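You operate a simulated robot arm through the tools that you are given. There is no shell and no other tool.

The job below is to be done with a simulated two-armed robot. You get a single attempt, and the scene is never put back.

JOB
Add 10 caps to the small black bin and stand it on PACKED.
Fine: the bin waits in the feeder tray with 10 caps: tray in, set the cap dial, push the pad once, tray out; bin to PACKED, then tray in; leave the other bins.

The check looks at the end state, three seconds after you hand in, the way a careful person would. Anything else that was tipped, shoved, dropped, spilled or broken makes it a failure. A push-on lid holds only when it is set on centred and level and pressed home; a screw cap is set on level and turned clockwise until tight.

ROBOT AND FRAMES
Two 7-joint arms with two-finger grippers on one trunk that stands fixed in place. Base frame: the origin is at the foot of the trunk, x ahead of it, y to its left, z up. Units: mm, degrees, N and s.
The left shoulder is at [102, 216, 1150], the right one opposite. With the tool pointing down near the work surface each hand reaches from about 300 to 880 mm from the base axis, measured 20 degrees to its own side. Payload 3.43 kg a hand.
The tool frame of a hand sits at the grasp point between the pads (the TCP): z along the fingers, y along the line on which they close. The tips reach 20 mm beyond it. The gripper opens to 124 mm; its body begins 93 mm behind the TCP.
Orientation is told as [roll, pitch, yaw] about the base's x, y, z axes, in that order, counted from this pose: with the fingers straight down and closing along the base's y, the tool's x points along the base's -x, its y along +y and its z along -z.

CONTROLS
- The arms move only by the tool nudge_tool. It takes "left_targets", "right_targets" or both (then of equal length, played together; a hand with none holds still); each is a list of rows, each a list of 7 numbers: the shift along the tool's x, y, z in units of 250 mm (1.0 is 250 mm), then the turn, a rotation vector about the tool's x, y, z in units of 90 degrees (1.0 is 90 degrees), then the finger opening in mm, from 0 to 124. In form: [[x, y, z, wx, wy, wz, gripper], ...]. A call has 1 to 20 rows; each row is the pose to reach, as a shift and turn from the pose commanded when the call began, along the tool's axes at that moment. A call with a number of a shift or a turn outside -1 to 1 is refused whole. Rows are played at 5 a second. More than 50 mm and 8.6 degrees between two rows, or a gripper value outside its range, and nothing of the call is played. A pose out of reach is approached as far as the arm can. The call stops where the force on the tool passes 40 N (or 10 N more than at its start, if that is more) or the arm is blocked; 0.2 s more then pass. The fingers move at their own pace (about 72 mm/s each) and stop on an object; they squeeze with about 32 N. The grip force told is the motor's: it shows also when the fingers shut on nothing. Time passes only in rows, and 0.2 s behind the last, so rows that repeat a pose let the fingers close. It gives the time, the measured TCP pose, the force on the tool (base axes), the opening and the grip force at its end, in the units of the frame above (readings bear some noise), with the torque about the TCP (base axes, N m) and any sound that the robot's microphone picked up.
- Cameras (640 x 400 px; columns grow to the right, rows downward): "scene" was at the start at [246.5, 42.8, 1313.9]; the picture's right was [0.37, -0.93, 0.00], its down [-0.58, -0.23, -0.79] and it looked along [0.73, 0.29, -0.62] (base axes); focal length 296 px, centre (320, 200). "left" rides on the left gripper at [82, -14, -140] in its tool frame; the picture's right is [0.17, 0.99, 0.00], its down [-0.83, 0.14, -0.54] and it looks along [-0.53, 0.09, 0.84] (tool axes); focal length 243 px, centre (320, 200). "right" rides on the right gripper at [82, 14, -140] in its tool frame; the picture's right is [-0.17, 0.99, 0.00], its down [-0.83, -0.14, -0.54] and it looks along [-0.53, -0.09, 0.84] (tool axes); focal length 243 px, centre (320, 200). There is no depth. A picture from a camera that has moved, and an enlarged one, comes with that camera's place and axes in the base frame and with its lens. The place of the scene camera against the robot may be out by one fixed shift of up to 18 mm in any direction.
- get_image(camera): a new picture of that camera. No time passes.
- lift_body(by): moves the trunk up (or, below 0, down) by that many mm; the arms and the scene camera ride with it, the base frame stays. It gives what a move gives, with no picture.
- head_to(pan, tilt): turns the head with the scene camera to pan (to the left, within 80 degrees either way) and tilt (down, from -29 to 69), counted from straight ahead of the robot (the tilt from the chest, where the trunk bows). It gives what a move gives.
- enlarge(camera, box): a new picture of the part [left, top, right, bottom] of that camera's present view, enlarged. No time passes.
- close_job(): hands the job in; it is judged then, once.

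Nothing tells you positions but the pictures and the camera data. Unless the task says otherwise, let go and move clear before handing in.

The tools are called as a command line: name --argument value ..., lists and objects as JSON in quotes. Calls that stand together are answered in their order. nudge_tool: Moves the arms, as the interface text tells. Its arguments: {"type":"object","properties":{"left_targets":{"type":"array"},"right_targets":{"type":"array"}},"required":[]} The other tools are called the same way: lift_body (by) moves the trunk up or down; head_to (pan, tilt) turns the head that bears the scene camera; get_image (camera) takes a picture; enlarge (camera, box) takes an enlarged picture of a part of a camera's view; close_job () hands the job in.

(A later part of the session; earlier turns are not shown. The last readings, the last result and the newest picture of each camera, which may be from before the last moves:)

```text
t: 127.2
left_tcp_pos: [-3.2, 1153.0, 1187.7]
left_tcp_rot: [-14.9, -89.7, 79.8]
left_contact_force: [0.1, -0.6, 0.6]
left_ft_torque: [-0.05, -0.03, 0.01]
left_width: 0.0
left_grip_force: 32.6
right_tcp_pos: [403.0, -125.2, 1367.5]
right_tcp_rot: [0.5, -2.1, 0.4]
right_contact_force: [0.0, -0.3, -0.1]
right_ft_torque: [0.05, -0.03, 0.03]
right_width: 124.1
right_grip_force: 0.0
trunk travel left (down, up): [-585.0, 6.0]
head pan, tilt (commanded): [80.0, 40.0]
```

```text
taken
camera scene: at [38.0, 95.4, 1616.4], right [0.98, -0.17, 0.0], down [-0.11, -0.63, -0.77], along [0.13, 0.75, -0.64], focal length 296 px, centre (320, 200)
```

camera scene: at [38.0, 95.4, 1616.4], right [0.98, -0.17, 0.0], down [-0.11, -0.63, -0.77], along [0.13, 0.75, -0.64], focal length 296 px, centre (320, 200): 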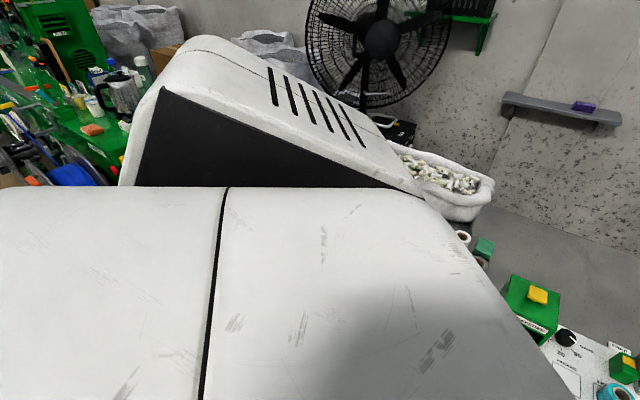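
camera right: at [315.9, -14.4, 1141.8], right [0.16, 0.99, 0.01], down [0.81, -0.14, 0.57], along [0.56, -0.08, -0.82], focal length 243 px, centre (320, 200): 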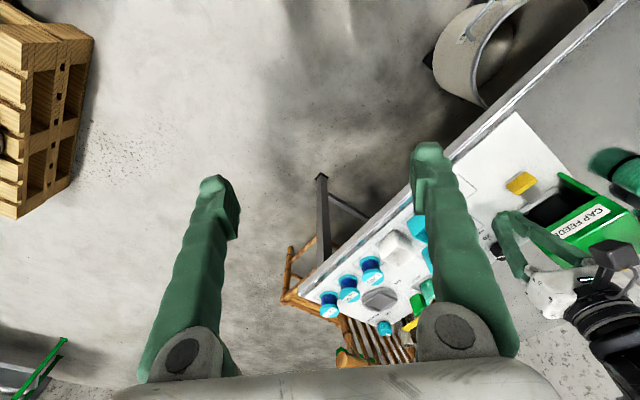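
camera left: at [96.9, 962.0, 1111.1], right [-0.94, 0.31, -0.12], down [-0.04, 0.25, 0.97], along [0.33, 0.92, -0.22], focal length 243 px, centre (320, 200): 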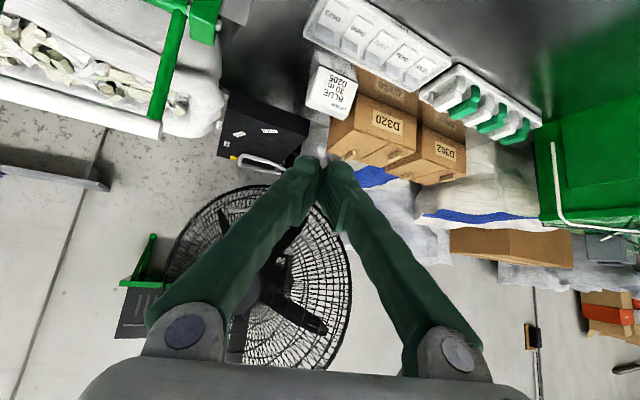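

The block now tilts up-and-back. I'll sweep forward at this lower height and watch which way it turns.

nudge_tool --left_targets '[[0, -0.17, 0.04, 0, 0, 0, 0], [0, -0.34, 0.08, 0, 0, 0, 0], [0, -0.51, 0.12, 0, 0, 0, 0], [0, -0.68, 0.16, 0, 0, 0, 0]]'

get_image --camera "scene"

nudge_tool --left_targets '[[0, -0.17, 0.03, 0, 0, 0, 0], [0, -0.34, 0.06, 0, 0, 0, 0], [0, -0.51, 0.08, 0, 0, 0, 0], [0, -0.68, 0.08, 0, 0, 0, 0]]'

get_image --camera "scene"

```text
t: 128.2
left_tcp_pos: [169.6, 1115.9, 1188.5]
left_tcp_rot: [-3.3, -89.7, 68.3]
left_contact_force: [1.2, 0.6, 0.3]
left_ft_torque: [-0.01, 0.01, 0.06]
left_width: 0.0
left_grip_force: 32.1
right_tcp_pos: [405.9, -126.1, 1366.7]
right_tcp_rot: [0.5, -1.9, 0.4]
right_contact_force: [0.8, 0.5, -0.1]
right_ft_torque: [0.02, 0.01, 0.01]
right_width: 124.3
right_grip_force: 0.0
trunk travel left (down, up): [-585.0, 6.0]
head pan, tilt (commanded): [80.0, 40.0]
```

```text
taken
camera scene: at [40.4, 94.8, 1616.3], right [0.98, -0.17, 0.0], down [-0.11, -0.63, -0.77], along [0.13, 0.75, -0.64], focal length 296 px, centre (320, 200)
```

scene: 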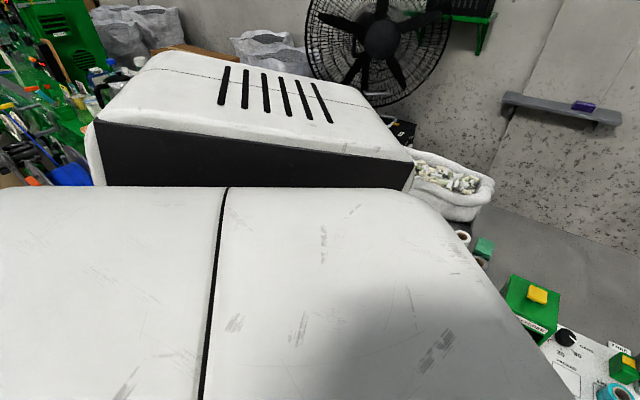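

```text
t: 129.2
left_tcp_pos: [331.4, 1061.3, 1187.6]
left_tcp_rot: [2.7, -89.7, 62.1]
left_contact_force: [1.3, -0.3, 0.3]
left_ft_torque: [0.01, 0.02, 0.05]
left_width: 0.0
left_grip_force: 32.2
right_tcp_pos: [404.8, -127.8, 1366.7]
right_tcp_rot: [0.6, -1.9, 0.3]
right_contact_force: [-0.1, 0.0, 0.1]
right_ft_torque: [0.0, 0.04, -0.01]
right_width: 123.8
right_grip_force: 0.1
trunk travel left (down, up): [-585.0, 6.0]
head pan, tilt (commanded): [80.0, 40.0]
```

```text
taken
camera scene: at [40.3, 94.3, 1616.4], right [0.98, -0.17, 0.0], down [-0.11, -0.63, -0.77], along [0.13, 0.75, -0.64], focal length 296 px, centre (320, 200)
```

scene: 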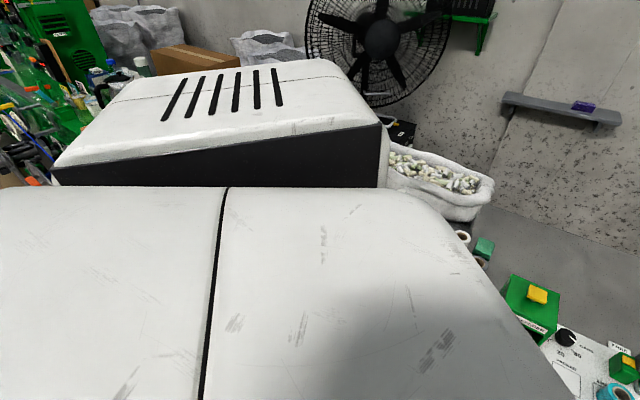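

I'll check the elbow's location with the other head view.

head_to --pan 75 --tilt 5

get_image --camera "scene"

```text
t: 130.2
left_tcp_pos: [328.4, 1062.1, 1188.9]
left_tcp_rot: [-18.0, -89.8, 82.8]
left_contact_force: [-0.1, -0.2, -0.4]
left_ft_torque: [-0.01, -0.03, -0.01]
left_width: 0.0
left_grip_force: 32.3
right_tcp_pos: [404.1, -126.6, 1366.9]
right_tcp_rot: [0.5, -2.0, 0.4]
right_contact_force: [0.5, 0.1, 0.0]
right_ft_torque: [-0.01, 0.03, 0.0]
right_width: 124.2
right_grip_force: 0.1
trunk travel left (down, up): [-585.0, 6.0]
head pan, tilt (commanded): [75.0, 5.0]
```

```text
taken
camera scene: at [47.4, 100.0, 1672.1], right [0.97, -0.26, 0.0], down [-0.02, -0.09, -1.0], along [0.26, 0.96, -0.09], focal length 296 px, centre (320, 200)
```

scene: 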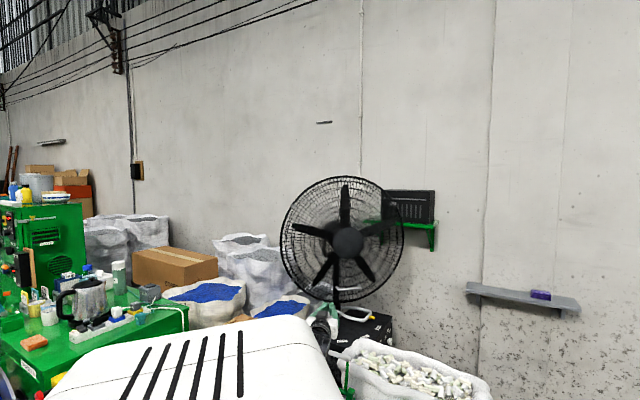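

The arm now hangs below the shoulder line with the vents facing up, the opposite relation to before, so it has crossed over. I'll bring the wrist around to the front on this side.

nudge_tool --left_targets '[[-0.05, -0.155, -0.027, 0, 0, 0, 0], [-0.1, -0.31, -0.054, 0, 0, 0, 0], [-0.15, -0.465, -0.081, 0, 0, 0, 0], [-0.2, -0.62, -0.108, 0, 0, 0, 0], [-0.244, -0.779, -0.135, 0, 0, 0, 0]]'

get_image --camera "scene"

```text
t: 131.4
left_tcp_pos: [492.0, 947.0, 1250.7]
left_tcp_rot: [3.0, -89.8, 61.8]
left_contact_force: [-0.2, -0.8, 0.8]
left_ft_torque: [0.03, 0.0, 0.03]
left_width: 0.0
left_grip_force: 31.5
right_tcp_pos: [405.4, -127.4, 1367.8]
right_tcp_rot: [0.4, -1.9, 0.4]
right_contact_force: [-0.2, 0.2, 0.8]
right_ft_torque: [0.02, 0.0, 0.0]
right_width: 123.9
right_grip_force: 0.0
trunk travel left (down, up): [-585.0, 6.0]
head pan, tilt (commanded): [75.0, 5.0]
```

```text
taken
camera scene: at [48.9, 98.9, 1672.2], right [0.97, -0.26, 0.0], down [-0.02, -0.08, -1.0], along [0.26, 0.96, -0.09], focal length 296 px, centre (320, 200)
```

scene: 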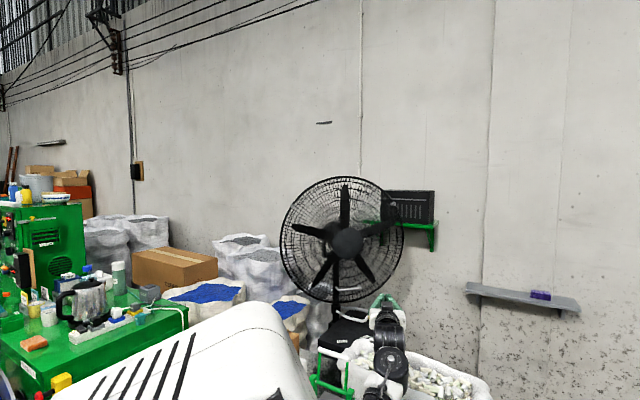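

Good, it's staying on the new side. I'll bring the wrist further forward, inward and up.

nudge_tool --left_targets '[[-0.1, -0.115, -0.072, 0, 0, 0, 0], [-0.2, -0.23, -0.144, 0, 0, 0, 0], [-0.3, -0.346, -0.216, 0, 0, 0, 0], [-0.4, -0.46, -0.288, 0, 0, 0, 0], [-0.5, -0.577, -0.36, 0, 0, 0, 0], [-0.6, -0.692, -0.43, 0, 0, 0, 0], [-0.7, -0.807, -0.503, 0, 0, 0, 0], [-0.796, -0.923, -0.575, 0, 0, 0, 0]]'

get_image --camera "scene"

```text
t: 133.2
left_tcp_pos: [639.3, 719.6, 1450.9]
left_tcp_rot: [-6.0, -89.8, 70.9]
left_contact_force: [-0.7, -0.8, 0.3]
left_ft_torque: [0.0, 0.01, 0.04]
left_width: 0.0
left_grip_force: 32.1
right_tcp_pos: [405.1, -128.1, 1367.8]
right_tcp_rot: [0.4, -2.0, 0.4]
right_contact_force: [0.0, -0.8, 0.1]
right_ft_torque: [0.05, -0.02, 0.0]
right_width: 124.3
right_grip_force: 0.0
trunk travel left (down, up): [-585.0, 6.0]
head pan, tilt (commanded): [75.0, 5.0]
```

```text
taken
camera scene: at [48.0, 98.0, 1672.3], right [0.97, -0.26, 0.0], down [-0.02, -0.08, -1.0], along [0.26, 0.96, -0.09], focal length 296 px, centre (320, 200)
```

scene: 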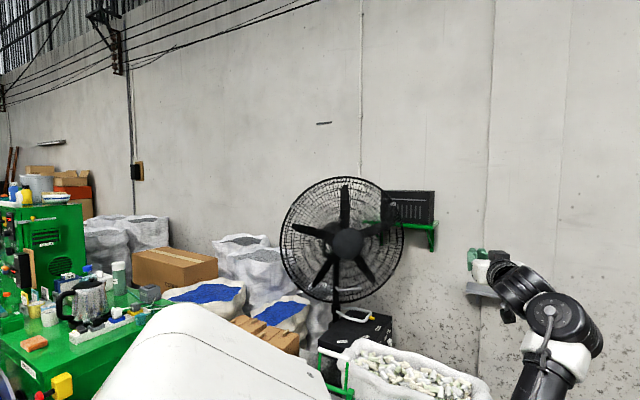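

The forearm now comes up from a low, forward elbow. I'll tip the tool back down about the fixed wrist and see how the elbow adapts.

nudge_tool --left_targets '[[0.1723, 0, -0.0113, 0, 0.0833, 0, 0], [0.3416, 0, -0.045, 0, 0.1667, 0, 0], [0.5052, 0, -0.1005, 0, 0.25, 0, 0], [0.66, 0, -0.1769, 0, 0.3333, 0, 0], [0.8036, 0, -0.2727, 0, 0.4167, 0, 0], [0.9334, 0, -0.3866, 0, 0.5, 0, 0]]'

get_image --camera "scene"

```text
t: 134.6
left_tcp_pos: [597.0, 631.0, 1218.6]
left_tcp_rot: [0.0, -44.6, 64.9]
left_contact_force: [0.5, -0.7, 0.0]
left_ft_torque: [-0.01, -0.02, 0.01]
left_width: 0.0
left_grip_force: 31.7
right_tcp_pos: [403.4, -128.4, 1368.8]
right_tcp_rot: [0.5, -2.0, 0.4]
right_contact_force: [0.0, -0.9, 0.3]
right_ft_torque: [0.03, -0.02, 0.04]
right_width: 124.0
right_grip_force: 0.1
trunk travel left (down, up): [-585.0, 6.0]
head pan, tilt (commanded): [75.0, 5.0]
```

```text
taken
camera scene: at [47.3, 99.0, 1672.3], right [0.97, -0.26, 0.0], down [-0.02, -0.08, -1.0], along [0.26, 0.96, -0.09], focal length 296 px, centre (320, 200)
```

scene: 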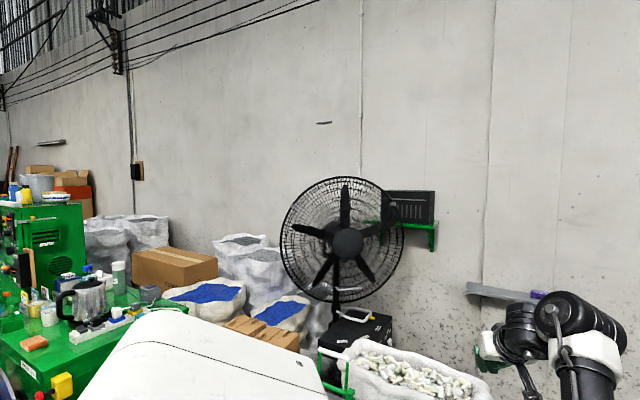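

The elbow stays low, so the forearm points up and the wrist bends too far. I'll lower and advance the wrist to bring the forearm level before finishing the tip-down.

nudge_tool --left_targets '[[0.109, -0.052, 0.119, 0, 0, 0, 0], [0.218, -0.105, 0.238, 0, 0, 0, 0], [0.328, -0.157, 0.358, 0, 0, 0, 0], [0.437, -0.21, 0.477, 0, 0, 0, 0], [0.546, -0.262, 0.596, 0, 0, 0, 0]]'

head_to --pan 60 --tilt 35

get_image --camera "scene"

```text
t: 136.0
left_tcp_pos: [642.0, 656.2, 1024.5]
left_tcp_rot: [-4.4, -42.9, 73.4]
left_contact_force: [-0.5, -0.3, 0.1]
left_ft_torque: [-0.02, 0.03, 0.03]
left_width: 0.0
left_grip_force: 31.8
right_tcp_pos: [403.0, -125.7, 1367.3]
right_tcp_rot: [0.4, -2.0, 0.4]
right_contact_force: [-0.7, -0.5, 0.3]
right_ft_torque: [-0.04, -0.04, -0.02]
right_width: 124.0
right_grip_force: 0.0
trunk travel left (down, up): [-585.0, 6.0]
head pan, tilt (commanded): [75.0, 5.0]
stopped in row 5 (left hand): the arm was blocked; the commanded pose is now the measured one
```

```text
t: 136.9
left_tcp_pos: [642.9, 654.8, 1025.6]
left_tcp_rot: [-4.1, -43.0, 73.4]
left_contact_force: [0.7, 0.2, 0.7]
left_ft_torque: [0.03, 0.01, -0.04]
left_width: 0.2
left_grip_force: 32.0
right_tcp_pos: [403.7, -126.0, 1367.6]
right_tcp_rot: [0.4, -2.1, 0.5]
right_contact_force: [0.9, -0.3, -0.2]
right_ft_torque: [0.01, 0.0, 0.01]
right_width: 124.1
right_grip_force: 0.1
trunk travel left (down, up): [-585.0, 6.0]
head pan, tilt (commanded): [60.0, 35.0]
```

```text
taken
camera scene: at [67.9, 87.6, 1624.0], right [0.87, -0.5, 0.0], down [-0.29, -0.5, -0.82], along [0.41, 0.71, -0.57], focal length 296 px, centre (320, 200)
```

scene: 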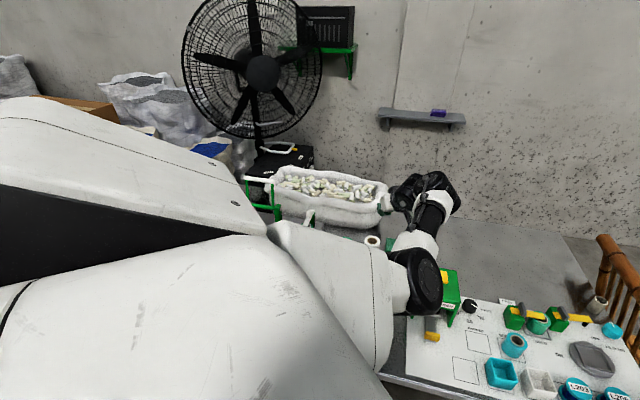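

The arm was stopped by contact: the elbow is low over the feeder. I'll look closely before moving anything.

enlarge --camera "scene" --box '[370, 230, 510, 370]'

get_image --camera "right"

```text
2.86 times, centred on (440, 300) of scene
camera zoom: at [67.9, 87.6, 1624.0], right [0.87, -0.5, 0.0], down [-0.29, -0.5, -0.82], along [0.41, 0.71, -0.57], focal length 847 px, centre (-23, -86)
```

zoom: 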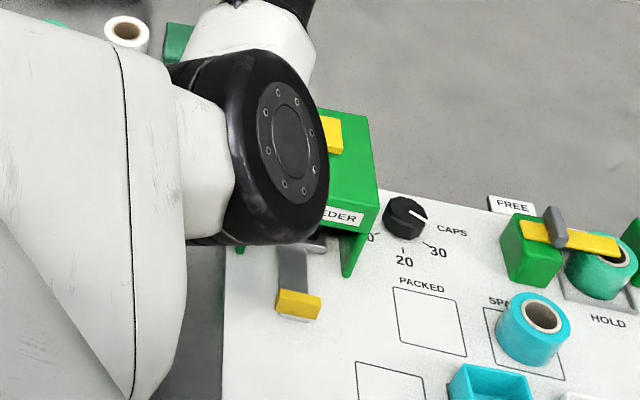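

```text
taken
camera right: at [316.8, -114.4, 1505.9], right [0.16, 0.99, 0.01], down [0.81, -0.14, 0.57], along [0.56, -0.08, -0.82], focal length 243 px, centre (320, 200)
```

right: 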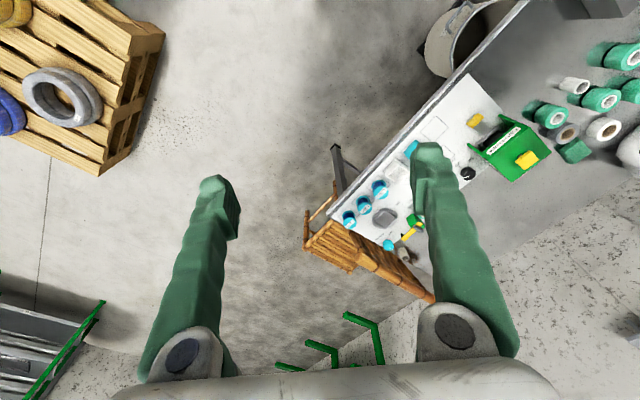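

The right camera shows nothing near the feeder, so the contact was with the robot itself. The upper arm now points almost straight forward, which the old configuration couldn't do, so I'll finish tipping the tool down about the wrist.

nudge_tool --left_targets '[[0.1723, 0, -0.0413, 0, 0.0833, 0, 0], [0.3416, 0, -0.085, 0, 0.1667, 0, 0], [0.5052, 0, -0.1405, 0, 0.25, 0, 0], [0.66, 0, -0.2169, 0, 0.3333, 0, 0], [0.8036, 0, -0.3127, 0, 0.4167, 0, 0], [0.9, 0, -0.4, 0, 0.48, 0, 0]]'

get_image --camera "scene"

```text
t: 138.3
left_tcp_pos: [567.1, 444.8, 946.5]
left_tcp_rot: [-2.7, -0.7, 70.7]
left_contact_force: [0.0, 0.4, 0.0]
left_ft_torque: [0.03, -0.01, 0.02]
left_width: 0.0
left_grip_force: 32.0
right_tcp_pos: [403.5, -127.0, 1367.1]
right_tcp_rot: [0.5, -2.0, 0.4]
right_contact_force: [-0.2, -0.3, 0.1]
right_ft_torque: [0.01, 0.01, -0.01]
right_width: 123.9
right_grip_force: 0.0
trunk travel left (down, up): [-585.0, 6.0]
head pan, tilt (commanded): [60.0, 35.0]
```

```text
taken
camera scene: at [67.5, 86.7, 1624.0], right [0.87, -0.5, 0.0], down [-0.29, -0.5, -0.82], along [0.41, 0.71, -0.57], focal length 296 px, centre (320, 200)
```

scene: 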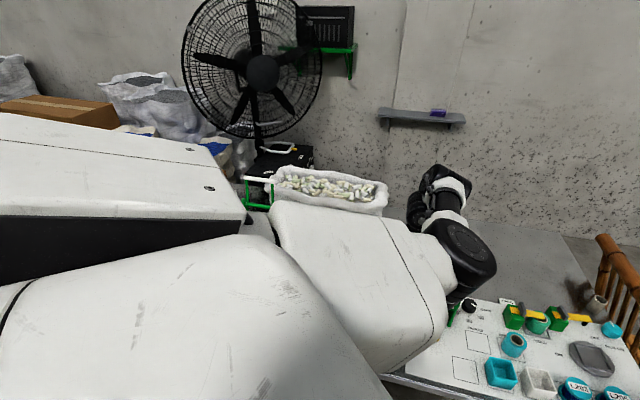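

The tool is vertical and the elbow now sits straight ahead of the shoulder (y ≈ 236), so this is the good configuration. I'll turn toward yaw 46 and move in front of the feeder, then alternate raising the hand and lowering the trunk.

nudge_tool --left_targets '[[0.08, 0.03, -0.1, -0.006, 0, 0.055, 0], [0.16, 0.06, -0.2, -0.012, 0.002, 0.11, 0], [0.24, 0.09, -0.3, -0.018, 0.004, 0.165, 0], [0.32, 0.12, -0.4, -0.024, 0.006, 0.22, 0], [0.4, 0.14, -0.5, -0.03, 0.008, 0.274, 0]]'

get_image --camera "scene"

```text
t: 139.5
left_tcp_pos: [400.1, 458.3, 979.7]
left_tcp_rot: [12.5, 2.7, 54.8]
left_contact_force: [-0.1, -0.2, 0.5]
left_ft_torque: [0.02, 0.01, -0.02]
left_width: 0.0
left_grip_force: 31.6
right_tcp_pos: [404.6, -125.0, 1367.6]
right_tcp_rot: [0.4, -2.0, 0.4]
right_contact_force: [0.9, -0.3, -1.2]
right_ft_torque: [0.01, 0.01, 0.02]
right_width: 124.0
right_grip_force: 0.2
trunk travel left (down, up): [-585.0, 6.0]
head pan, tilt (commanded): [60.0, 35.0]
stopped in row 5 (left hand): the arm was blocked; the commanded pose is now the measured one
```

```text
taken
camera scene: at [67.6, 87.9, 1624.0], right [0.87, -0.5, 0.0], down [-0.29, -0.5, -0.82], along [0.41, 0.71, -0.57], focal length 296 px, centre (320, 200)
```

scene: 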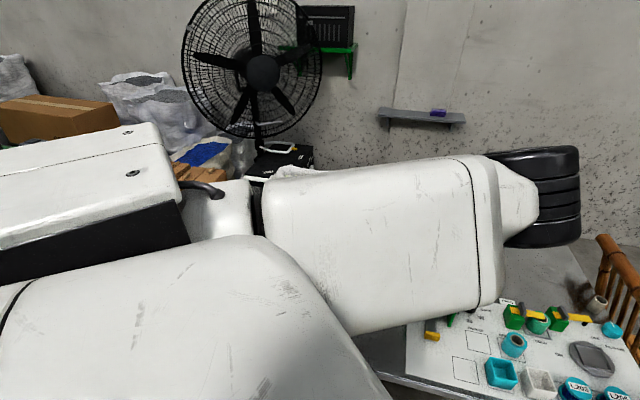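

The upper arm is now level and pressing against the torso. I'll move the hand forward and up a little and straighten the tool, so the elbow comes away from the body.

nudge_tool --left_targets '[[-0.034, -0.105, -0.086, 0.035, -0.008, 0, 0], [-0.067, -0.21, -0.172, 0.07, -0.015, 0, 0], [-0.1, -0.314, -0.258, 0.105, -0.022, 0, 0], [-0.134, -0.419, -0.345, 0.139, -0.03, 0, 0]]'

get_image --camera "scene"

```text
t: 140.5
left_tcp_pos: [510.6, 424.3, 1027.2]
left_tcp_rot: [-0.1, 1.4, 56.2]
left_contact_force: [-0.7, 1.0, 0.0]
left_ft_torque: [-0.01, -0.02, -0.02]
left_width: 0.0
left_grip_force: 32.1
right_tcp_pos: [404.3, -126.1, 1368.2]
right_tcp_rot: [0.5, -2.0, 0.4]
right_contact_force: [-0.1, -0.8, 1.5]
right_ft_torque: [0.01, 0.0, 0.03]
right_width: 124.2
right_grip_force: 0.0
trunk travel left (down, up): [-585.0, 6.0]
head pan, tilt (commanded): [60.0, 35.0]
```

```text
taken
camera scene: at [67.9, 87.6, 1624.0], right [0.87, -0.5, 0.0], down [-0.29, -0.5, -0.82], along [0.41, 0.71, -0.57], focal length 296 px, centre (320, 200)
```

scene: 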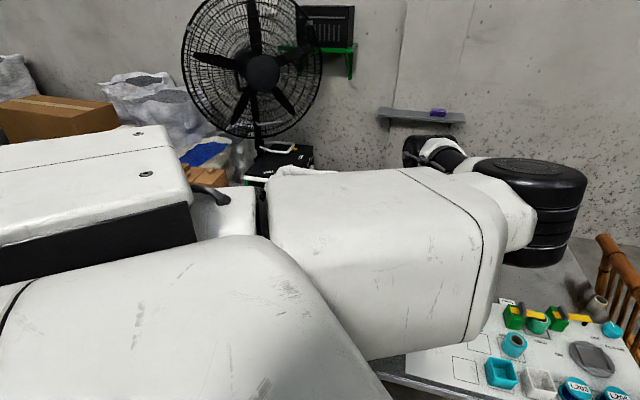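

The elbow is clear and in front, with the forearm going outward. I'll raise the hand and lower the trunk step by step.

nudge_tool --left_targets '[[-0.05, -0.05, -0.13, 0, 0, 0, 0], [-0.1, -0.1, -0.26, 0, 0, 0, 0], [-0.14, -0.14, -0.38, 0, 0, 0, 0]]'

lift_body --by -150

get_image --camera "scene"

```text
t: 141.5
left_tcp_pos: [536.9, 439.8, 1087.8]
left_tcp_rot: [4.6, 2.1, 55.6]
left_contact_force: [-0.1, -0.2, 0.3]
left_ft_torque: [0.02, 0.01, 0.02]
left_width: 0.0
left_grip_force: 32.1
right_tcp_pos: [404.1, -125.8, 1367.1]
right_tcp_rot: [0.5, -2.0, 0.4]
right_contact_force: [0.1, -0.4, 0.2]
right_ft_torque: [-0.04, -0.01, -0.01]
right_width: 124.0
right_grip_force: 0.1
trunk travel left (down, up): [-585.0, 6.0]
head pan, tilt (commanded): [60.0, 35.0]
stopped in row 3 (left hand): the arm was blocked; the commanded pose is now the measured one
```

```text
t: 142.4
left_tcp_pos: [446.6, 481.8, 926.3]
left_tcp_rot: [14.8, 7.8, 61.4]
left_contact_force: [0.8, -0.5, 1.1]
left_ft_torque: [-0.03, 0.04, -0.01]
left_width: 0.1
left_grip_force: 31.4
right_tcp_pos: [407.6, -126.4, 1286.4]
right_tcp_rot: [0.5, -0.5, 0.5]
right_contact_force: [-0.4, -0.1, -1.2]
right_ft_torque: [0.02, 0.02, -0.06]
right_width: 124.1
right_grip_force: 0.0
trunk travel left (down, up): [-514.0, 77.0]
head pan, tilt (commanded): [60.0, 35.0]
stopped: the arm was blocked; the commanded pose is now the measured one
```

```text
taken
camera scene: at [141.6, 88.0, 1543.0], right [0.87, -0.5, 0.0], down [-0.29, -0.5, -0.82], along [0.41, 0.71, -0.57], focal length 296 px, centre (320, 200)
```

scene: 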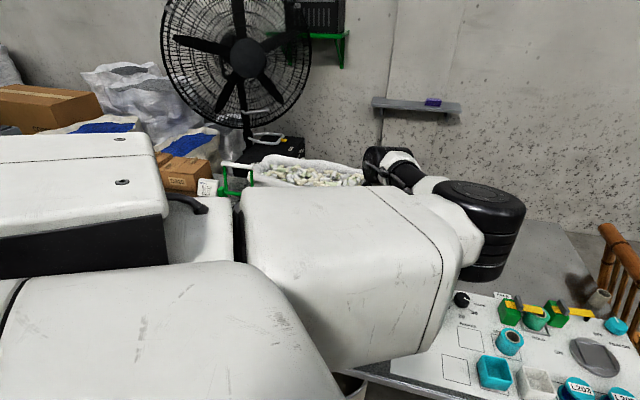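

The arm is blocked against the torso again. I'll look at it from a different head angle to see where the contact is.

head_to --pan 40 --tilt 25

get_image --camera "scene"

get_image --camera "left"

```text
t: 143.3
left_tcp_pos: [446.4, 481.6, 927.1]
left_tcp_rot: [14.8, 7.8, 61.3]
left_contact_force: [0.4, 0.1, -0.2]
left_ft_torque: [0.0, -0.03, -0.02]
left_width: 0.0
left_grip_force: 32.2
right_tcp_pos: [405.9, -127.0, 1287.4]
right_tcp_rot: [0.6, -0.9, 0.4]
right_contact_force: [0.2, 0.4, -0.1]
right_ft_torque: [0.0, 0.02, -0.02]
right_width: 123.9
right_grip_force: 0.1
trunk travel left (down, up): [-514.0, 77.0]
head pan, tilt (commanded): [40.0, 25.0]
```

```text
taken
camera scene: at [165.6, 70.4, 1560.0], right [0.64, -0.77, 0.0], down [-0.32, -0.27, -0.91], along [0.69, 0.58, -0.42], focal length 296 px, centre (320, 200)
```

scene: 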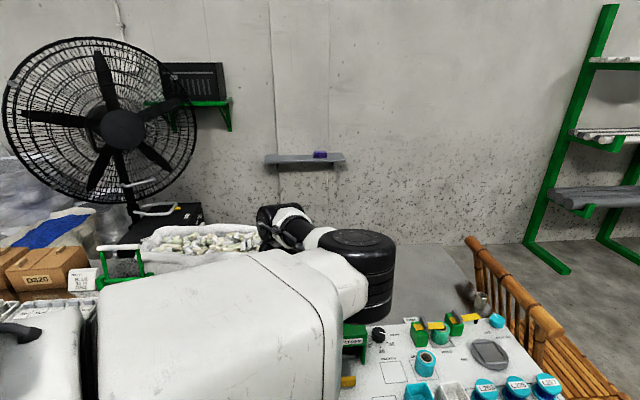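

```text
taken
camera left: at [459.0, 402.3, 1070.3], right [-0.9, 0.34, 0.27], down [0.43, 0.79, 0.44], along [-0.06, 0.51, -0.86], focal length 243 px, centre (320, 200)
```

left: 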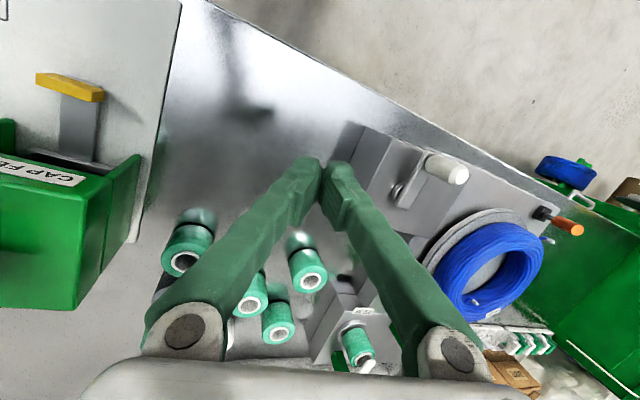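

I'll move the hand outward to free the contact, straighten the tool, then hold still for several rows to see whether the arm settles into a better posture by itself.

nudge_tool --left_targets '[[-0.05, -0.08, -0.06, 0.04, -0.02, 0, 0], [-0.1, -0.16, -0.12, 0.08, -0.04, 0, 0], [-0.15, -0.24, -0.18, 0.12, -0.06, 0, 0], [-0.2, -0.3, -0.24, 0.164, -0.087, 0, 0]]'

get_image --camera "scene"

nudge_tool --left_targets '[[0, 0, 0, 0, 0, 0, 0], [0, 0, 0, 0, 0, 0, 0], [0, 0, 0, 0, 0, 0, 0], [0, 0, 0, 0, 0, 0, 0], [0, 0, 0, 0, 0, 0, 0], [0, 0, 0, 0, 0, 0, 0], [0, 0, 0, 0, 0, 0, 0], [0, 0, 0, 0, 0, 0, 0]]'

get_image --camera "scene"

```text
t: 144.3
left_tcp_pos: [545.2, 492.4, 956.7]
left_tcp_rot: [-0.3, 0.6, 61.2]
left_contact_force: [0.3, 0.4, 0.4]
left_ft_torque: [-0.02, -0.02, -0.02]
left_width: 0.0
left_grip_force: 31.0
right_tcp_pos: [405.5, -125.5, 1286.8]
right_tcp_rot: [0.5, -0.8, 0.4]
right_contact_force: [0.1, 0.5, 0.5]
right_ft_torque: [-0.05, 0.0, 0.01]
right_width: 123.7
right_grip_force: 0.1
trunk travel left (down, up): [-514.0, 77.0]
head pan, tilt (commanded): [40.0, 25.0]
```

```text
taken
camera scene: at [166.0, 70.6, 1560.0], right [0.64, -0.77, 0.0], down [-0.32, -0.27, -0.91], along [0.69, 0.58, -0.42], focal length 296 px, centre (320, 200)
```

scene: 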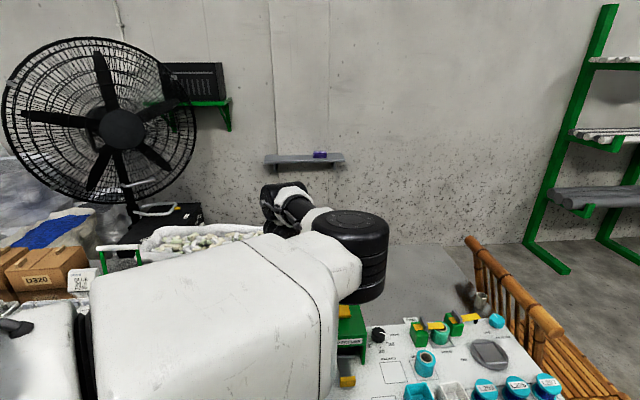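

```text
t: 146.1
left_tcp_pos: [544.9, 493.1, 958.4]
left_tcp_rot: [0.0, 0.1, 61.0]
left_contact_force: [0.1, -0.8, 0.1]
left_ft_torque: [-0.05, 0.0, -0.01]
left_width: 0.0
left_grip_force: 32.0
right_tcp_pos: [405.8, -125.7, 1287.7]
right_tcp_rot: [0.4, -0.7, 0.4]
right_contact_force: [0.3, 0.5, -0.7]
right_ft_torque: [0.0, 0.02, -0.01]
right_width: 123.9
right_grip_force: 0.0
trunk travel left (down, up): [-514.0, 77.0]
head pan, tilt (commanded): [40.0, 25.0]
```

```text
taken
camera scene: at [166.1, 70.5, 1560.0], right [0.64, -0.77, 0.0], down [-0.32, -0.27, -0.91], along [0.69, 0.58, -0.42], focal length 296 px, centre (320, 200)
```

scene: 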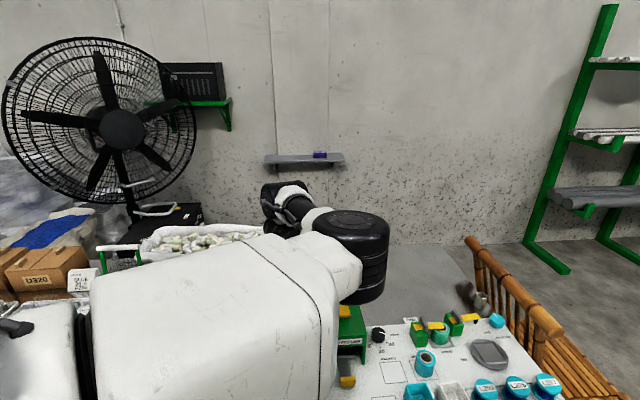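

No drift on its own. The elbow bends the "inward" way; if I stretch the arm fully straight and then pull it in while moving right, it should bend the other way, elbow outward. I'll stretch it out over the clear area left of the feeder.

nudge_tool --left_targets '[[-0.13, -0.078, 0.02, 0, 0, 0, 0], [-0.26, -0.155, 0.04, 0, 0, 0, 0], [-0.39, -0.232, 0.06, 0, 0, 0, 0], [-0.52, -0.31, 0.08, 0, 0, 0, 0], [-0.65, -0.385, 0.1, 0, 0, 0, 0], [-0.78, -0.46, 0.12, 0, 0, 0, 0]]'

get_image --camera "scene"

```text
t: 147.5
left_tcp_pos: [686.4, 556.8, 941.7]
left_tcp_rot: [-0.4, 0.0, 60.0]
left_contact_force: [0.7, -1.2, -0.3]
left_ft_torque: [0.01, 0.01, 0.01]
left_width: 0.0
left_grip_force: 32.1
left hand out of reach, approached as far as the arm can: row 5, 6
right_tcp_pos: [406.6, -127.3, 1287.6]
right_tcp_rot: [0.5, -0.8, 0.4]
right_contact_force: [0.1, -0.1, -0.5]
right_ft_torque: [0.03, -0.01, 0.0]
right_width: 124.1
right_grip_force: 0.0
trunk travel left (down, up): [-514.0, 77.0]
head pan, tilt (commanded): [40.0, 25.0]
```

```text
taken
camera scene: at [167.3, 69.7, 1559.8], right [0.64, -0.77, 0.0], down [-0.32, -0.27, -0.91], along [0.69, 0.58, -0.42], focal length 296 px, centre (320, 200)
```

scene: 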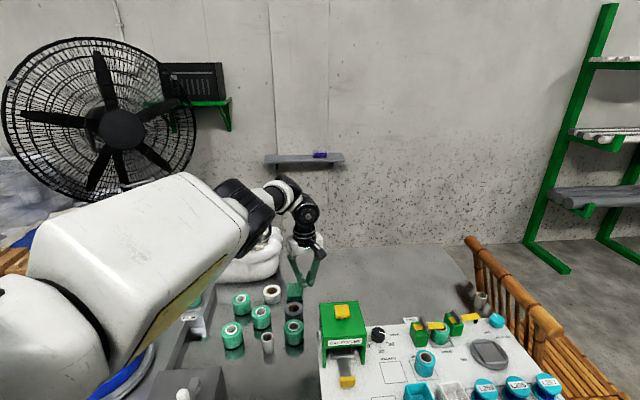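

The arm is almost straight now, with the elbow slightly up. I'll pull in to the right and up, so it bends with the elbow up and out.

nudge_tool --left_targets '[[0.14, 0, -0.05, 0, 0, 0, 0], [0.29, 0, -0.1, 0, 0, 0, 0], [0.43, 0, -0.15, 0, 0, 0, 0], [0.57, -0.01, -0.19, 0, 0, 0, 0], [0.716, -0.016, -0.232, 0, 0, 0, 0]]'

get_image --camera "scene"

```text
t: 148.7
left_tcp_pos: [549.4, 510.6, 975.6]
left_tcp_rot: [2.4, 0.4, 71.3]
left_contact_force: [-0.3, 0.1, 0.2]
left_ft_torque: [-0.01, 0.0, 0.01]
left_width: 0.0
left_grip_force: 31.9
right_tcp_pos: [405.1, -124.8, 1288.8]
right_tcp_rot: [0.5, -0.8, 0.4]
right_contact_force: [-0.5, 0.0, -0.3]
right_ft_torque: [0.05, -0.03, -0.01]
right_width: 123.9
right_grip_force: 0.2
trunk travel left (down, up): [-514.0, 77.0]
head pan, tilt (commanded): [40.0, 25.0]
stopped in row 5 (left hand): the arm was blocked; the commanded pose is now the measured one
```

```text
taken
camera scene: at [164.6, 72.0, 1560.1], right [0.64, -0.77, 0.0], down [-0.32, -0.27, -0.91], along [0.69, 0.58, -0.42], focal length 296 px, centre (320, 200)
```

scene: 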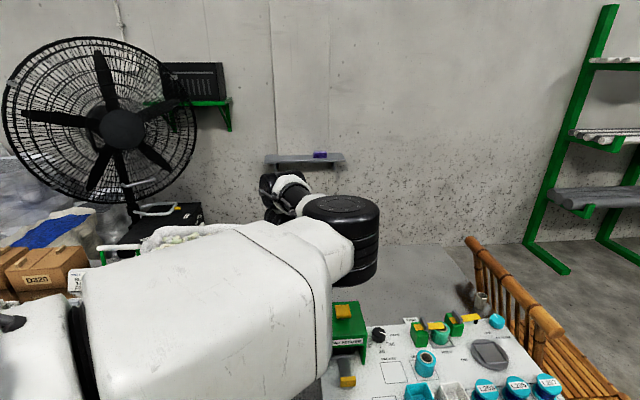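

It bent inward again. While the arm is straight, rolling the tool about the arm's own axis should turn the elbow's bending direction; I'll straighten again and then roll the tool toward the right by about 50°.

nudge_tool --left_targets '[[-0.09, -0.12, 0.035, 0.007, 0, 0.032, 0], [-0.18, -0.24, 0.07, 0.014, 0, 0.063, 0], [-0.27, -0.36, 0.1, 0.02, 0, 0.095, 0], [-0.35, -0.47, 0.136, 0.027, 0, 0.126, 0]]'

nudge_tool --left_targets '[[0.0863, -0.1474, -0.0111, 0.0709, 0.0423, -0.0108, 0], [0.1687, -0.2937, -0.0442, 0.1418, 0.0847, -0.0217, 0], [0.2458, -0.4365, -0.0987, 0.2128, 0.127, -0.0325, 0], [0.316, -0.5733, -0.1738, 0.2837, 0.1693, -0.0433, 0], [0.3784, -0.7018, -0.2681, 0.3546, 0.2117, -0.0542, 0], [0.4318, -0.8197, -0.38, 0.4255, 0.254, -0.065, 0], [0.4752, -0.9253, -0.5075, 0.4964, 0.2963, -0.0758, 0]]'

get_image --camera "scene"

```text
t: 149.9
left_tcp_pos: [667.4, 607.9, 949.2]
left_tcp_rot: [5.6, -6.7, 59.0]
left_contact_force: [0.0, -0.1, 0.2]
left_ft_torque: [0.08, 0.03, 0.0]
left_width: 0.1
left_grip_force: 31.8
left hand out of reach, approached as far as the arm can: row 4
right_tcp_pos: [407.9, -129.5, 1287.2]
right_tcp_rot: [0.7, -0.7, 0.4]
right_contact_force: [-0.1, -0.7, 0.1]
right_ft_torque: [0.02, 0.01, 0.03]
right_width: 123.9
right_grip_force: 0.0
trunk travel left (down, up): [-514.0, 77.0]
head pan, tilt (commanded): [40.0, 25.0]
stopped in row 4 (left hand): the arm was blocked; the commanded pose is now the measured one
```

```text
t: 151.5
left_tcp_pos: [785.0, 371.4, 1032.5]
left_tcp_rot: [-38.9, 19.5, 57.9]
left_contact_force: [-0.2, -0.9, -0.5]
left_ft_torque: [-0.01, 0.01, 0.0]
left_width: 0.2
left_grip_force: 32.1
left hand out of reach, approached as far as the arm can: row 3, 4, 5, 6, 7
right_tcp_pos: [407.0, -126.2, 1287.7]
right_tcp_rot: [0.4, -0.9, 0.4]
right_contact_force: [0.4, -0.8, 0.5]
right_ft_torque: [0.0, -0.03, -0.01]
right_width: 123.8
right_grip_force: 0.0
trunk travel left (down, up): [-514.0, 77.0]
head pan, tilt (commanded): [40.0, 25.0]
```

```text
taken
camera scene: at [165.9, 70.1, 1560.0], right [0.64, -0.77, 0.0], down [-0.32, -0.27, -0.91], along [0.69, 0.58, -0.42], focal length 296 px, centre (320, 200)
```

scene: 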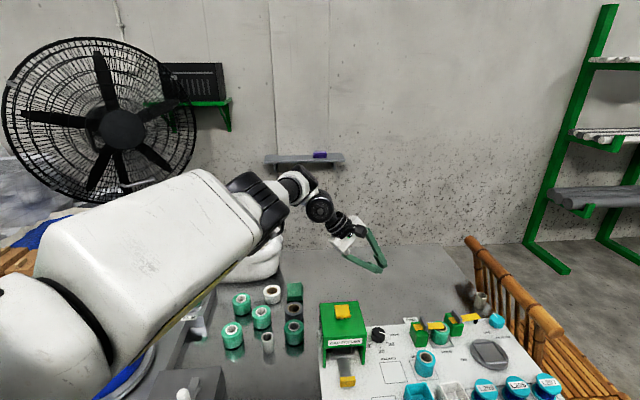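

The tool rolled about the straight arm. I'll roll another ~37°, then pull in and see where the elbow goes.

nudge_tool --left_targets '[[0.0863, -0.1474, -0.0111, 0.0709, 0.0423, -0.0108, 0], [0.1687, -0.2937, -0.0442, 0.1418, 0.0847, -0.0217, 0], [0.2458, -0.4365, -0.0987, 0.2128, 0.127, -0.0325, 0], [0.316, -0.5733, -0.1738, 0.2837, 0.1693, -0.0433, 0], [0.3784, -0.7018, -0.2681, 0.3546, 0.2117, -0.0542, 0]]'

get_image --camera "scene"

```text
t: 152.7
left_tcp_pos: [844.5, 295.8, 1220.9]
left_tcp_rot: [-79.7, 33.8, 42.1]
left_contact_force: [0.3, 0.3, -0.1]
left_ft_torque: [-0.02, 0.03, 0.0]
left_width: 0.1
left_grip_force: 31.7
right_tcp_pos: [406.3, -126.1, 1288.7]
right_tcp_rot: [0.5, -0.8, 0.4]
right_contact_force: [-0.8, -0.3, 0.5]
right_ft_torque: [-0.02, 0.01, 0.0]
right_width: 124.0
right_grip_force: 0.0
trunk travel left (down, up): [-514.0, 77.0]
head pan, tilt (commanded): [40.0, 25.0]
```

```text
taken
camera scene: at [165.8, 69.8, 1560.1], right [0.64, -0.77, 0.0], down [-0.32, -0.27, -0.91], along [0.69, 0.58, -0.42], focal length 296 px, centre (320, 200)
```

scene: 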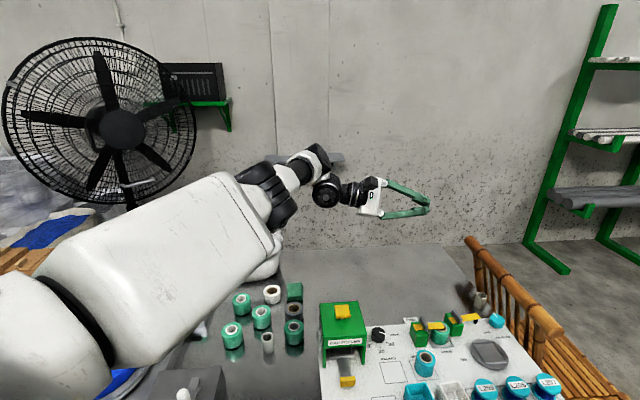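

The elbow is now above the arm line. I'll pull the wrist in with the tool in this orientation so the elbow bends upward.

nudge_tool --left_targets '[[0.15, 0.05, 0.012, 0, 0, 0, 0], [0.3, 0.1, 0.024, 0, 0, 0, 0], [0.45, 0.155, 0.036, 0, 0, 0, 0], [0.6, 0.21, 0.048, 0, 0, 0, 0], [0.75, 0.26, 0.06, 0, 0, 0, 0], [0.91, 0.313, 0.071, 0, 0, 0, 0]]'

get_image --camera "scene"

```text
t: 154.1
left_tcp_pos: [836.9, 289.4, 1223.2]
left_tcp_rot: [-79.6, 33.8, 41.9]
left_contact_force: [-1.0, -0.1, 0.3]
left_ft_torque: [-0.02, -0.01, 0.01]
left_width: 0.0
left_grip_force: 32.0
left hand out of reach, approached as far as the arm can: row 1, 2, 3, 4, 5, 6
right_tcp_pos: [406.9, -126.5, 1288.7]
right_tcp_rot: [0.5, -0.8, 0.4]
right_contact_force: [-0.2, -0.5, -0.2]
right_ft_torque: [-0.01, 0.0, 0.01]
right_width: 123.8
right_grip_force: 0.0
trunk travel left (down, up): [-514.0, 77.0]
head pan, tilt (commanded): [40.0, 25.0]
```

```text
taken
camera scene: at [166.2, 70.3, 1560.0], right [0.64, -0.77, 0.0], down [-0.32, -0.27, -0.91], along [0.69, 0.58, -0.42], focal length 296 px, centre (320, 200)
```

scene: 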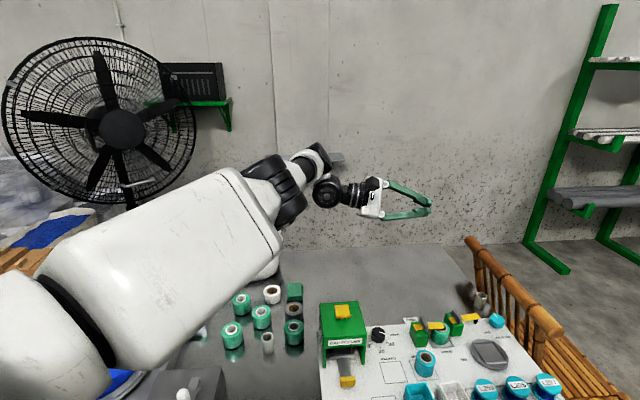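

The wrist is at its bend limit in this direction. I'll swing the tool to point forward along the arm, still about the wrist, to relax it before pulling in.

nudge_tool --left_targets '[[-0.157, -0.104, -0.014, 0.0515, -0.0758, -0.0138, 0], [-0.315, -0.204, -0.055, 0.103, -0.1515, -0.0277, 0], [-0.467, -0.295, -0.122, 0.1545, -0.2273, -0.0415, 0], [-0.61, -0.376, -0.212, 0.206, -0.303, -0.0553, 0], [-0.746, -0.448, -0.327, 0.2575, -0.3788, -0.0692, 0], [-0.866, -0.505, -0.462, 0.309, -0.4545, -0.083, 0]]'

get_image --camera "scene"

```text
t: 155.5
left_tcp_pos: [969.2, 532.3, 1220.8]
left_tcp_rot: [-79.7, 33.8, 92.0]
left_contact_force: [0.0, 0.5, -0.4]
left_ft_torque: [0.02, -0.03, 0.0]
left_width: 0.3
left_grip_force: 31.7
right_tcp_pos: [406.9, -125.5, 1288.0]
right_tcp_rot: [0.5, -0.7, 0.4]
right_contact_force: [-0.4, 0.3, 0.3]
right_ft_torque: [-0.02, -0.04, 0.0]
right_width: 123.8
right_grip_force: 0.1
trunk travel left (down, up): [-514.0, 77.0]
head pan, tilt (commanded): [40.0, 25.0]
```

```text
taken
camera scene: at [166.2, 71.2, 1559.9], right [0.64, -0.77, 0.0], down [-0.32, -0.27, -0.91], along [0.69, 0.58, -0.42], focal length 296 px, centre (320, 200)
```

scene: 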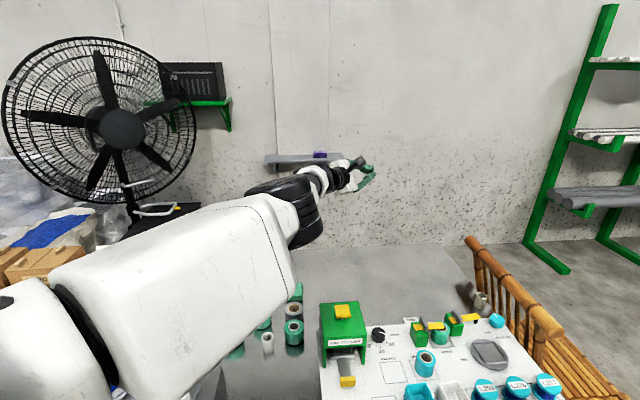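

Now pull the wrist in toward the body with the tool pointing forward.

nudge_tool --left_targets '[[0.11, 0.03, -0.109, 0, 0, 0, 0], [0.22, 0.06, -0.217, 0, 0, 0, 0], [0.33, 0.09, -0.326, 0, 0, 0, 0], [0.44, 0.12, -0.435, 0, 0, 0, 0], [0.55, 0.15, -0.543, 0, 0, 0, 0], [0.661, 0.18, -0.652, 0, 0, 0, 0]]'

get_image --camera "scene"

```text
t: 156.4
left_tcp_pos: [830.3, 590.1, 1181.2]
left_tcp_rot: [-73.9, 43.0, 107.3]
left_contact_force: [-0.2, -0.7, -0.3]
left_ft_torque: [0.0, 0.03, -0.03]
left_width: 0.2
left_grip_force: 32.3
right_tcp_pos: [405.9, -125.4, 1287.6]
right_tcp_rot: [0.5, -0.8, 0.5]
right_contact_force: [-0.7, 0.7, 0.4]
right_ft_torque: [0.04, 0.0, -0.02]
right_width: 124.2
right_grip_force: 0.1
trunk travel left (down, up): [-514.0, 77.0]
head pan, tilt (commanded): [40.0, 25.0]
stopped in row 4 (left hand): the arm was blocked; the commanded pose is now the measured one
```

```text
taken
camera scene: at [166.3, 70.8, 1560.0], right [0.64, -0.77, 0.0], down [-0.32, -0.27, -0.91], along [0.69, 0.58, -0.42], focal length 296 px, centre (320, 200)
```

scene: 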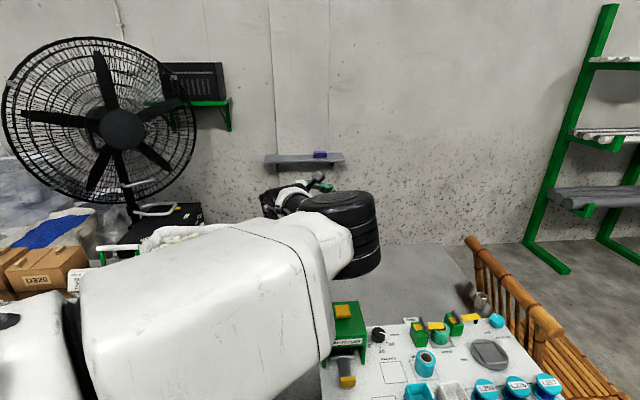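

It bent inward and met the torso again. The elbow needs a half-turn about the upper arm; with the arm straight I can do that by rolling the tool all the way round the arm's axis. First I'll straighten with the tool angled about 60° off the arm.

nudge_tool --left_targets '[[0.11, 0.08, 0.057, -0.0515, 0.0423, 0, 0], [0.22, 0.16, 0.114, -0.103, 0.0845, 0, 0], [0.33, 0.24, 0.172, -0.1545, 0.1268, 0, 0], [0.44, 0.32, 0.229, -0.206, 0.169, 0, 0], [0.55, 0.4, 0.286, -0.2575, 0.2113, 0, 0], [0.66, 0.479, 0.343, -0.309, 0.2535, 0, 0]]'

get_image --camera "scene"

```text
t: 157.8
left_tcp_pos: [941.5, 396.1, 1195.6]
left_tcp_rot: [-69.1, 50.6, 75.3]
left_contact_force: [0.4, -0.8, 0.4]
left_ft_torque: [-0.02, -0.05, -0.02]
left_width: 0.1
left_grip_force: 32.2
right_tcp_pos: [405.8, -123.9, 1287.9]
right_tcp_rot: [0.5, -0.7, 0.6]
right_contact_force: [0.5, -0.4, -0.1]
right_ft_torque: [-0.04, 0.03, -0.01]
right_width: 124.1
right_grip_force: 0.0
trunk travel left (down, up): [-514.0, 77.0]
head pan, tilt (commanded): [40.0, 25.0]
```

```text
taken
camera scene: at [166.4, 71.9, 1559.9], right [0.64, -0.77, 0.0], down [-0.32, -0.27, -0.91], along [0.69, 0.58, -0.42], focal length 296 px, centre (320, 200)
```

scene: 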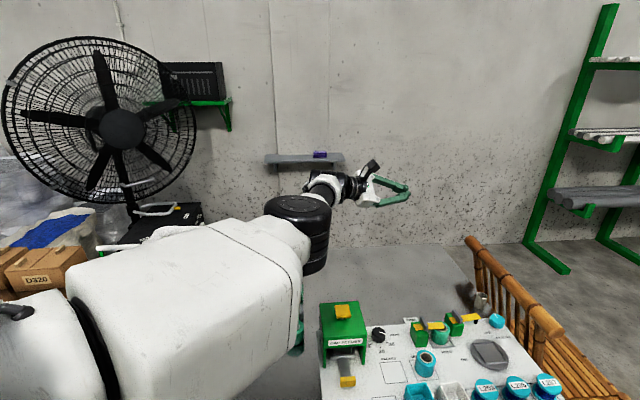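

Now I'll roll the tool about the arm's axis, 48° per call, repeating the same pattern and checking the elbow.

nudge_tool --left_targets '[[0.1204, -0.1058, -0.0098, 0.0492, 0.0599, -0.0435, 0], [0.2314, -0.218, -0.0389, 0.0983, 0.1198, -0.0869, 0], [0.331, -0.3345, -0.0868, 0.1475, 0.1797, -0.1304, 0], [0.4173, -0.4529, -0.1526, 0.1966, 0.2396, -0.1739, 0], [0.4885, -0.571, -0.235, 0.2458, 0.2996, -0.2173, 0], [0.5432, -0.6864, -0.3324, 0.2949, 0.3595, -0.2608, 0]]'

nudge_tool --left_targets '[[0.1204, -0.1058, -0.0098, 0.0492, 0.0599, -0.0435, 0], [0.2314, -0.218, -0.0389, 0.0983, 0.1198, -0.0869, 0], [0.331, -0.3345, -0.0868, 0.1475, 0.1797, -0.1304, 0], [0.4173, -0.4529, -0.1526, 0.1966, 0.2396, -0.1739, 0], [0.4885, -0.571, -0.235, 0.2458, 0.2996, -0.2173, 0], [0.5432, -0.6864, -0.3324, 0.2949, 0.3595, -0.2608, 0]]'

get_image --camera "scene"

```text
t: 159.2
left_tcp_pos: [940.2, 457.1, 1420.9]
left_tcp_rot: [-158.8, 60.6, 3.5]
left_contact_force: [-0.3, -0.1, 0.6]
left_ft_torque: [-0.02, -0.01, -0.01]
left_width: 0.3
left_grip_force: 31.8
right_tcp_pos: [405.9, -126.3, 1286.7]
right_tcp_rot: [0.5, -0.7, 0.5]
right_contact_force: [0.0, -0.2, -0.5]
right_ft_torque: [0.0, -0.01, 0.01]
right_width: 123.9
right_grip_force: 0.1
trunk travel left (down, up): [-514.0, 77.0]
head pan, tilt (commanded): [40.0, 25.0]
```

```text
t: 160.6
left_tcp_pos: [849.5, 642.9, 1533.4]
left_tcp_rot: [152.3, 26.3, -25.7]
left_contact_force: [-1.0, 0.2, 0.1]
left_ft_torque: [0.02, 0.03, -0.02]
left_width: 0.4
left_grip_force: 31.9
right_tcp_pos: [406.9, -125.5, 1289.0]
right_tcp_rot: [0.6, -0.8, 0.4]
right_contact_force: [0.3, 0.4, -0.3]
right_ft_torque: [-0.01, -0.02, 0.01]
right_width: 123.9
right_grip_force: 0.1
trunk travel left (down, up): [-514.0, 77.0]
head pan, tilt (commanded): [40.0, 25.0]
```

```text
taken
camera scene: at [166.2, 71.1, 1559.9], right [0.64, -0.77, 0.0], down [-0.32, -0.27, -0.91], along [0.69, 0.58, -0.42], focal length 296 px, centre (320, 200)
```

scene: 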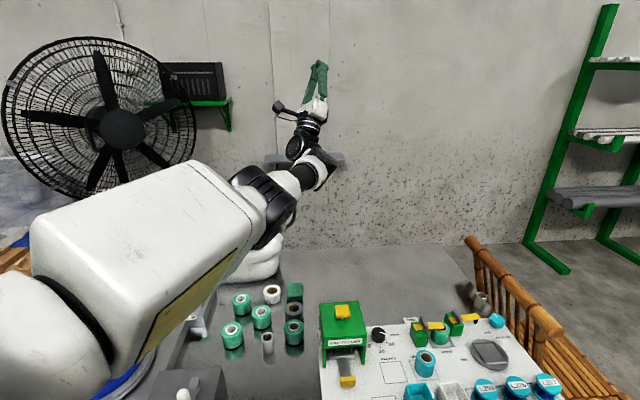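

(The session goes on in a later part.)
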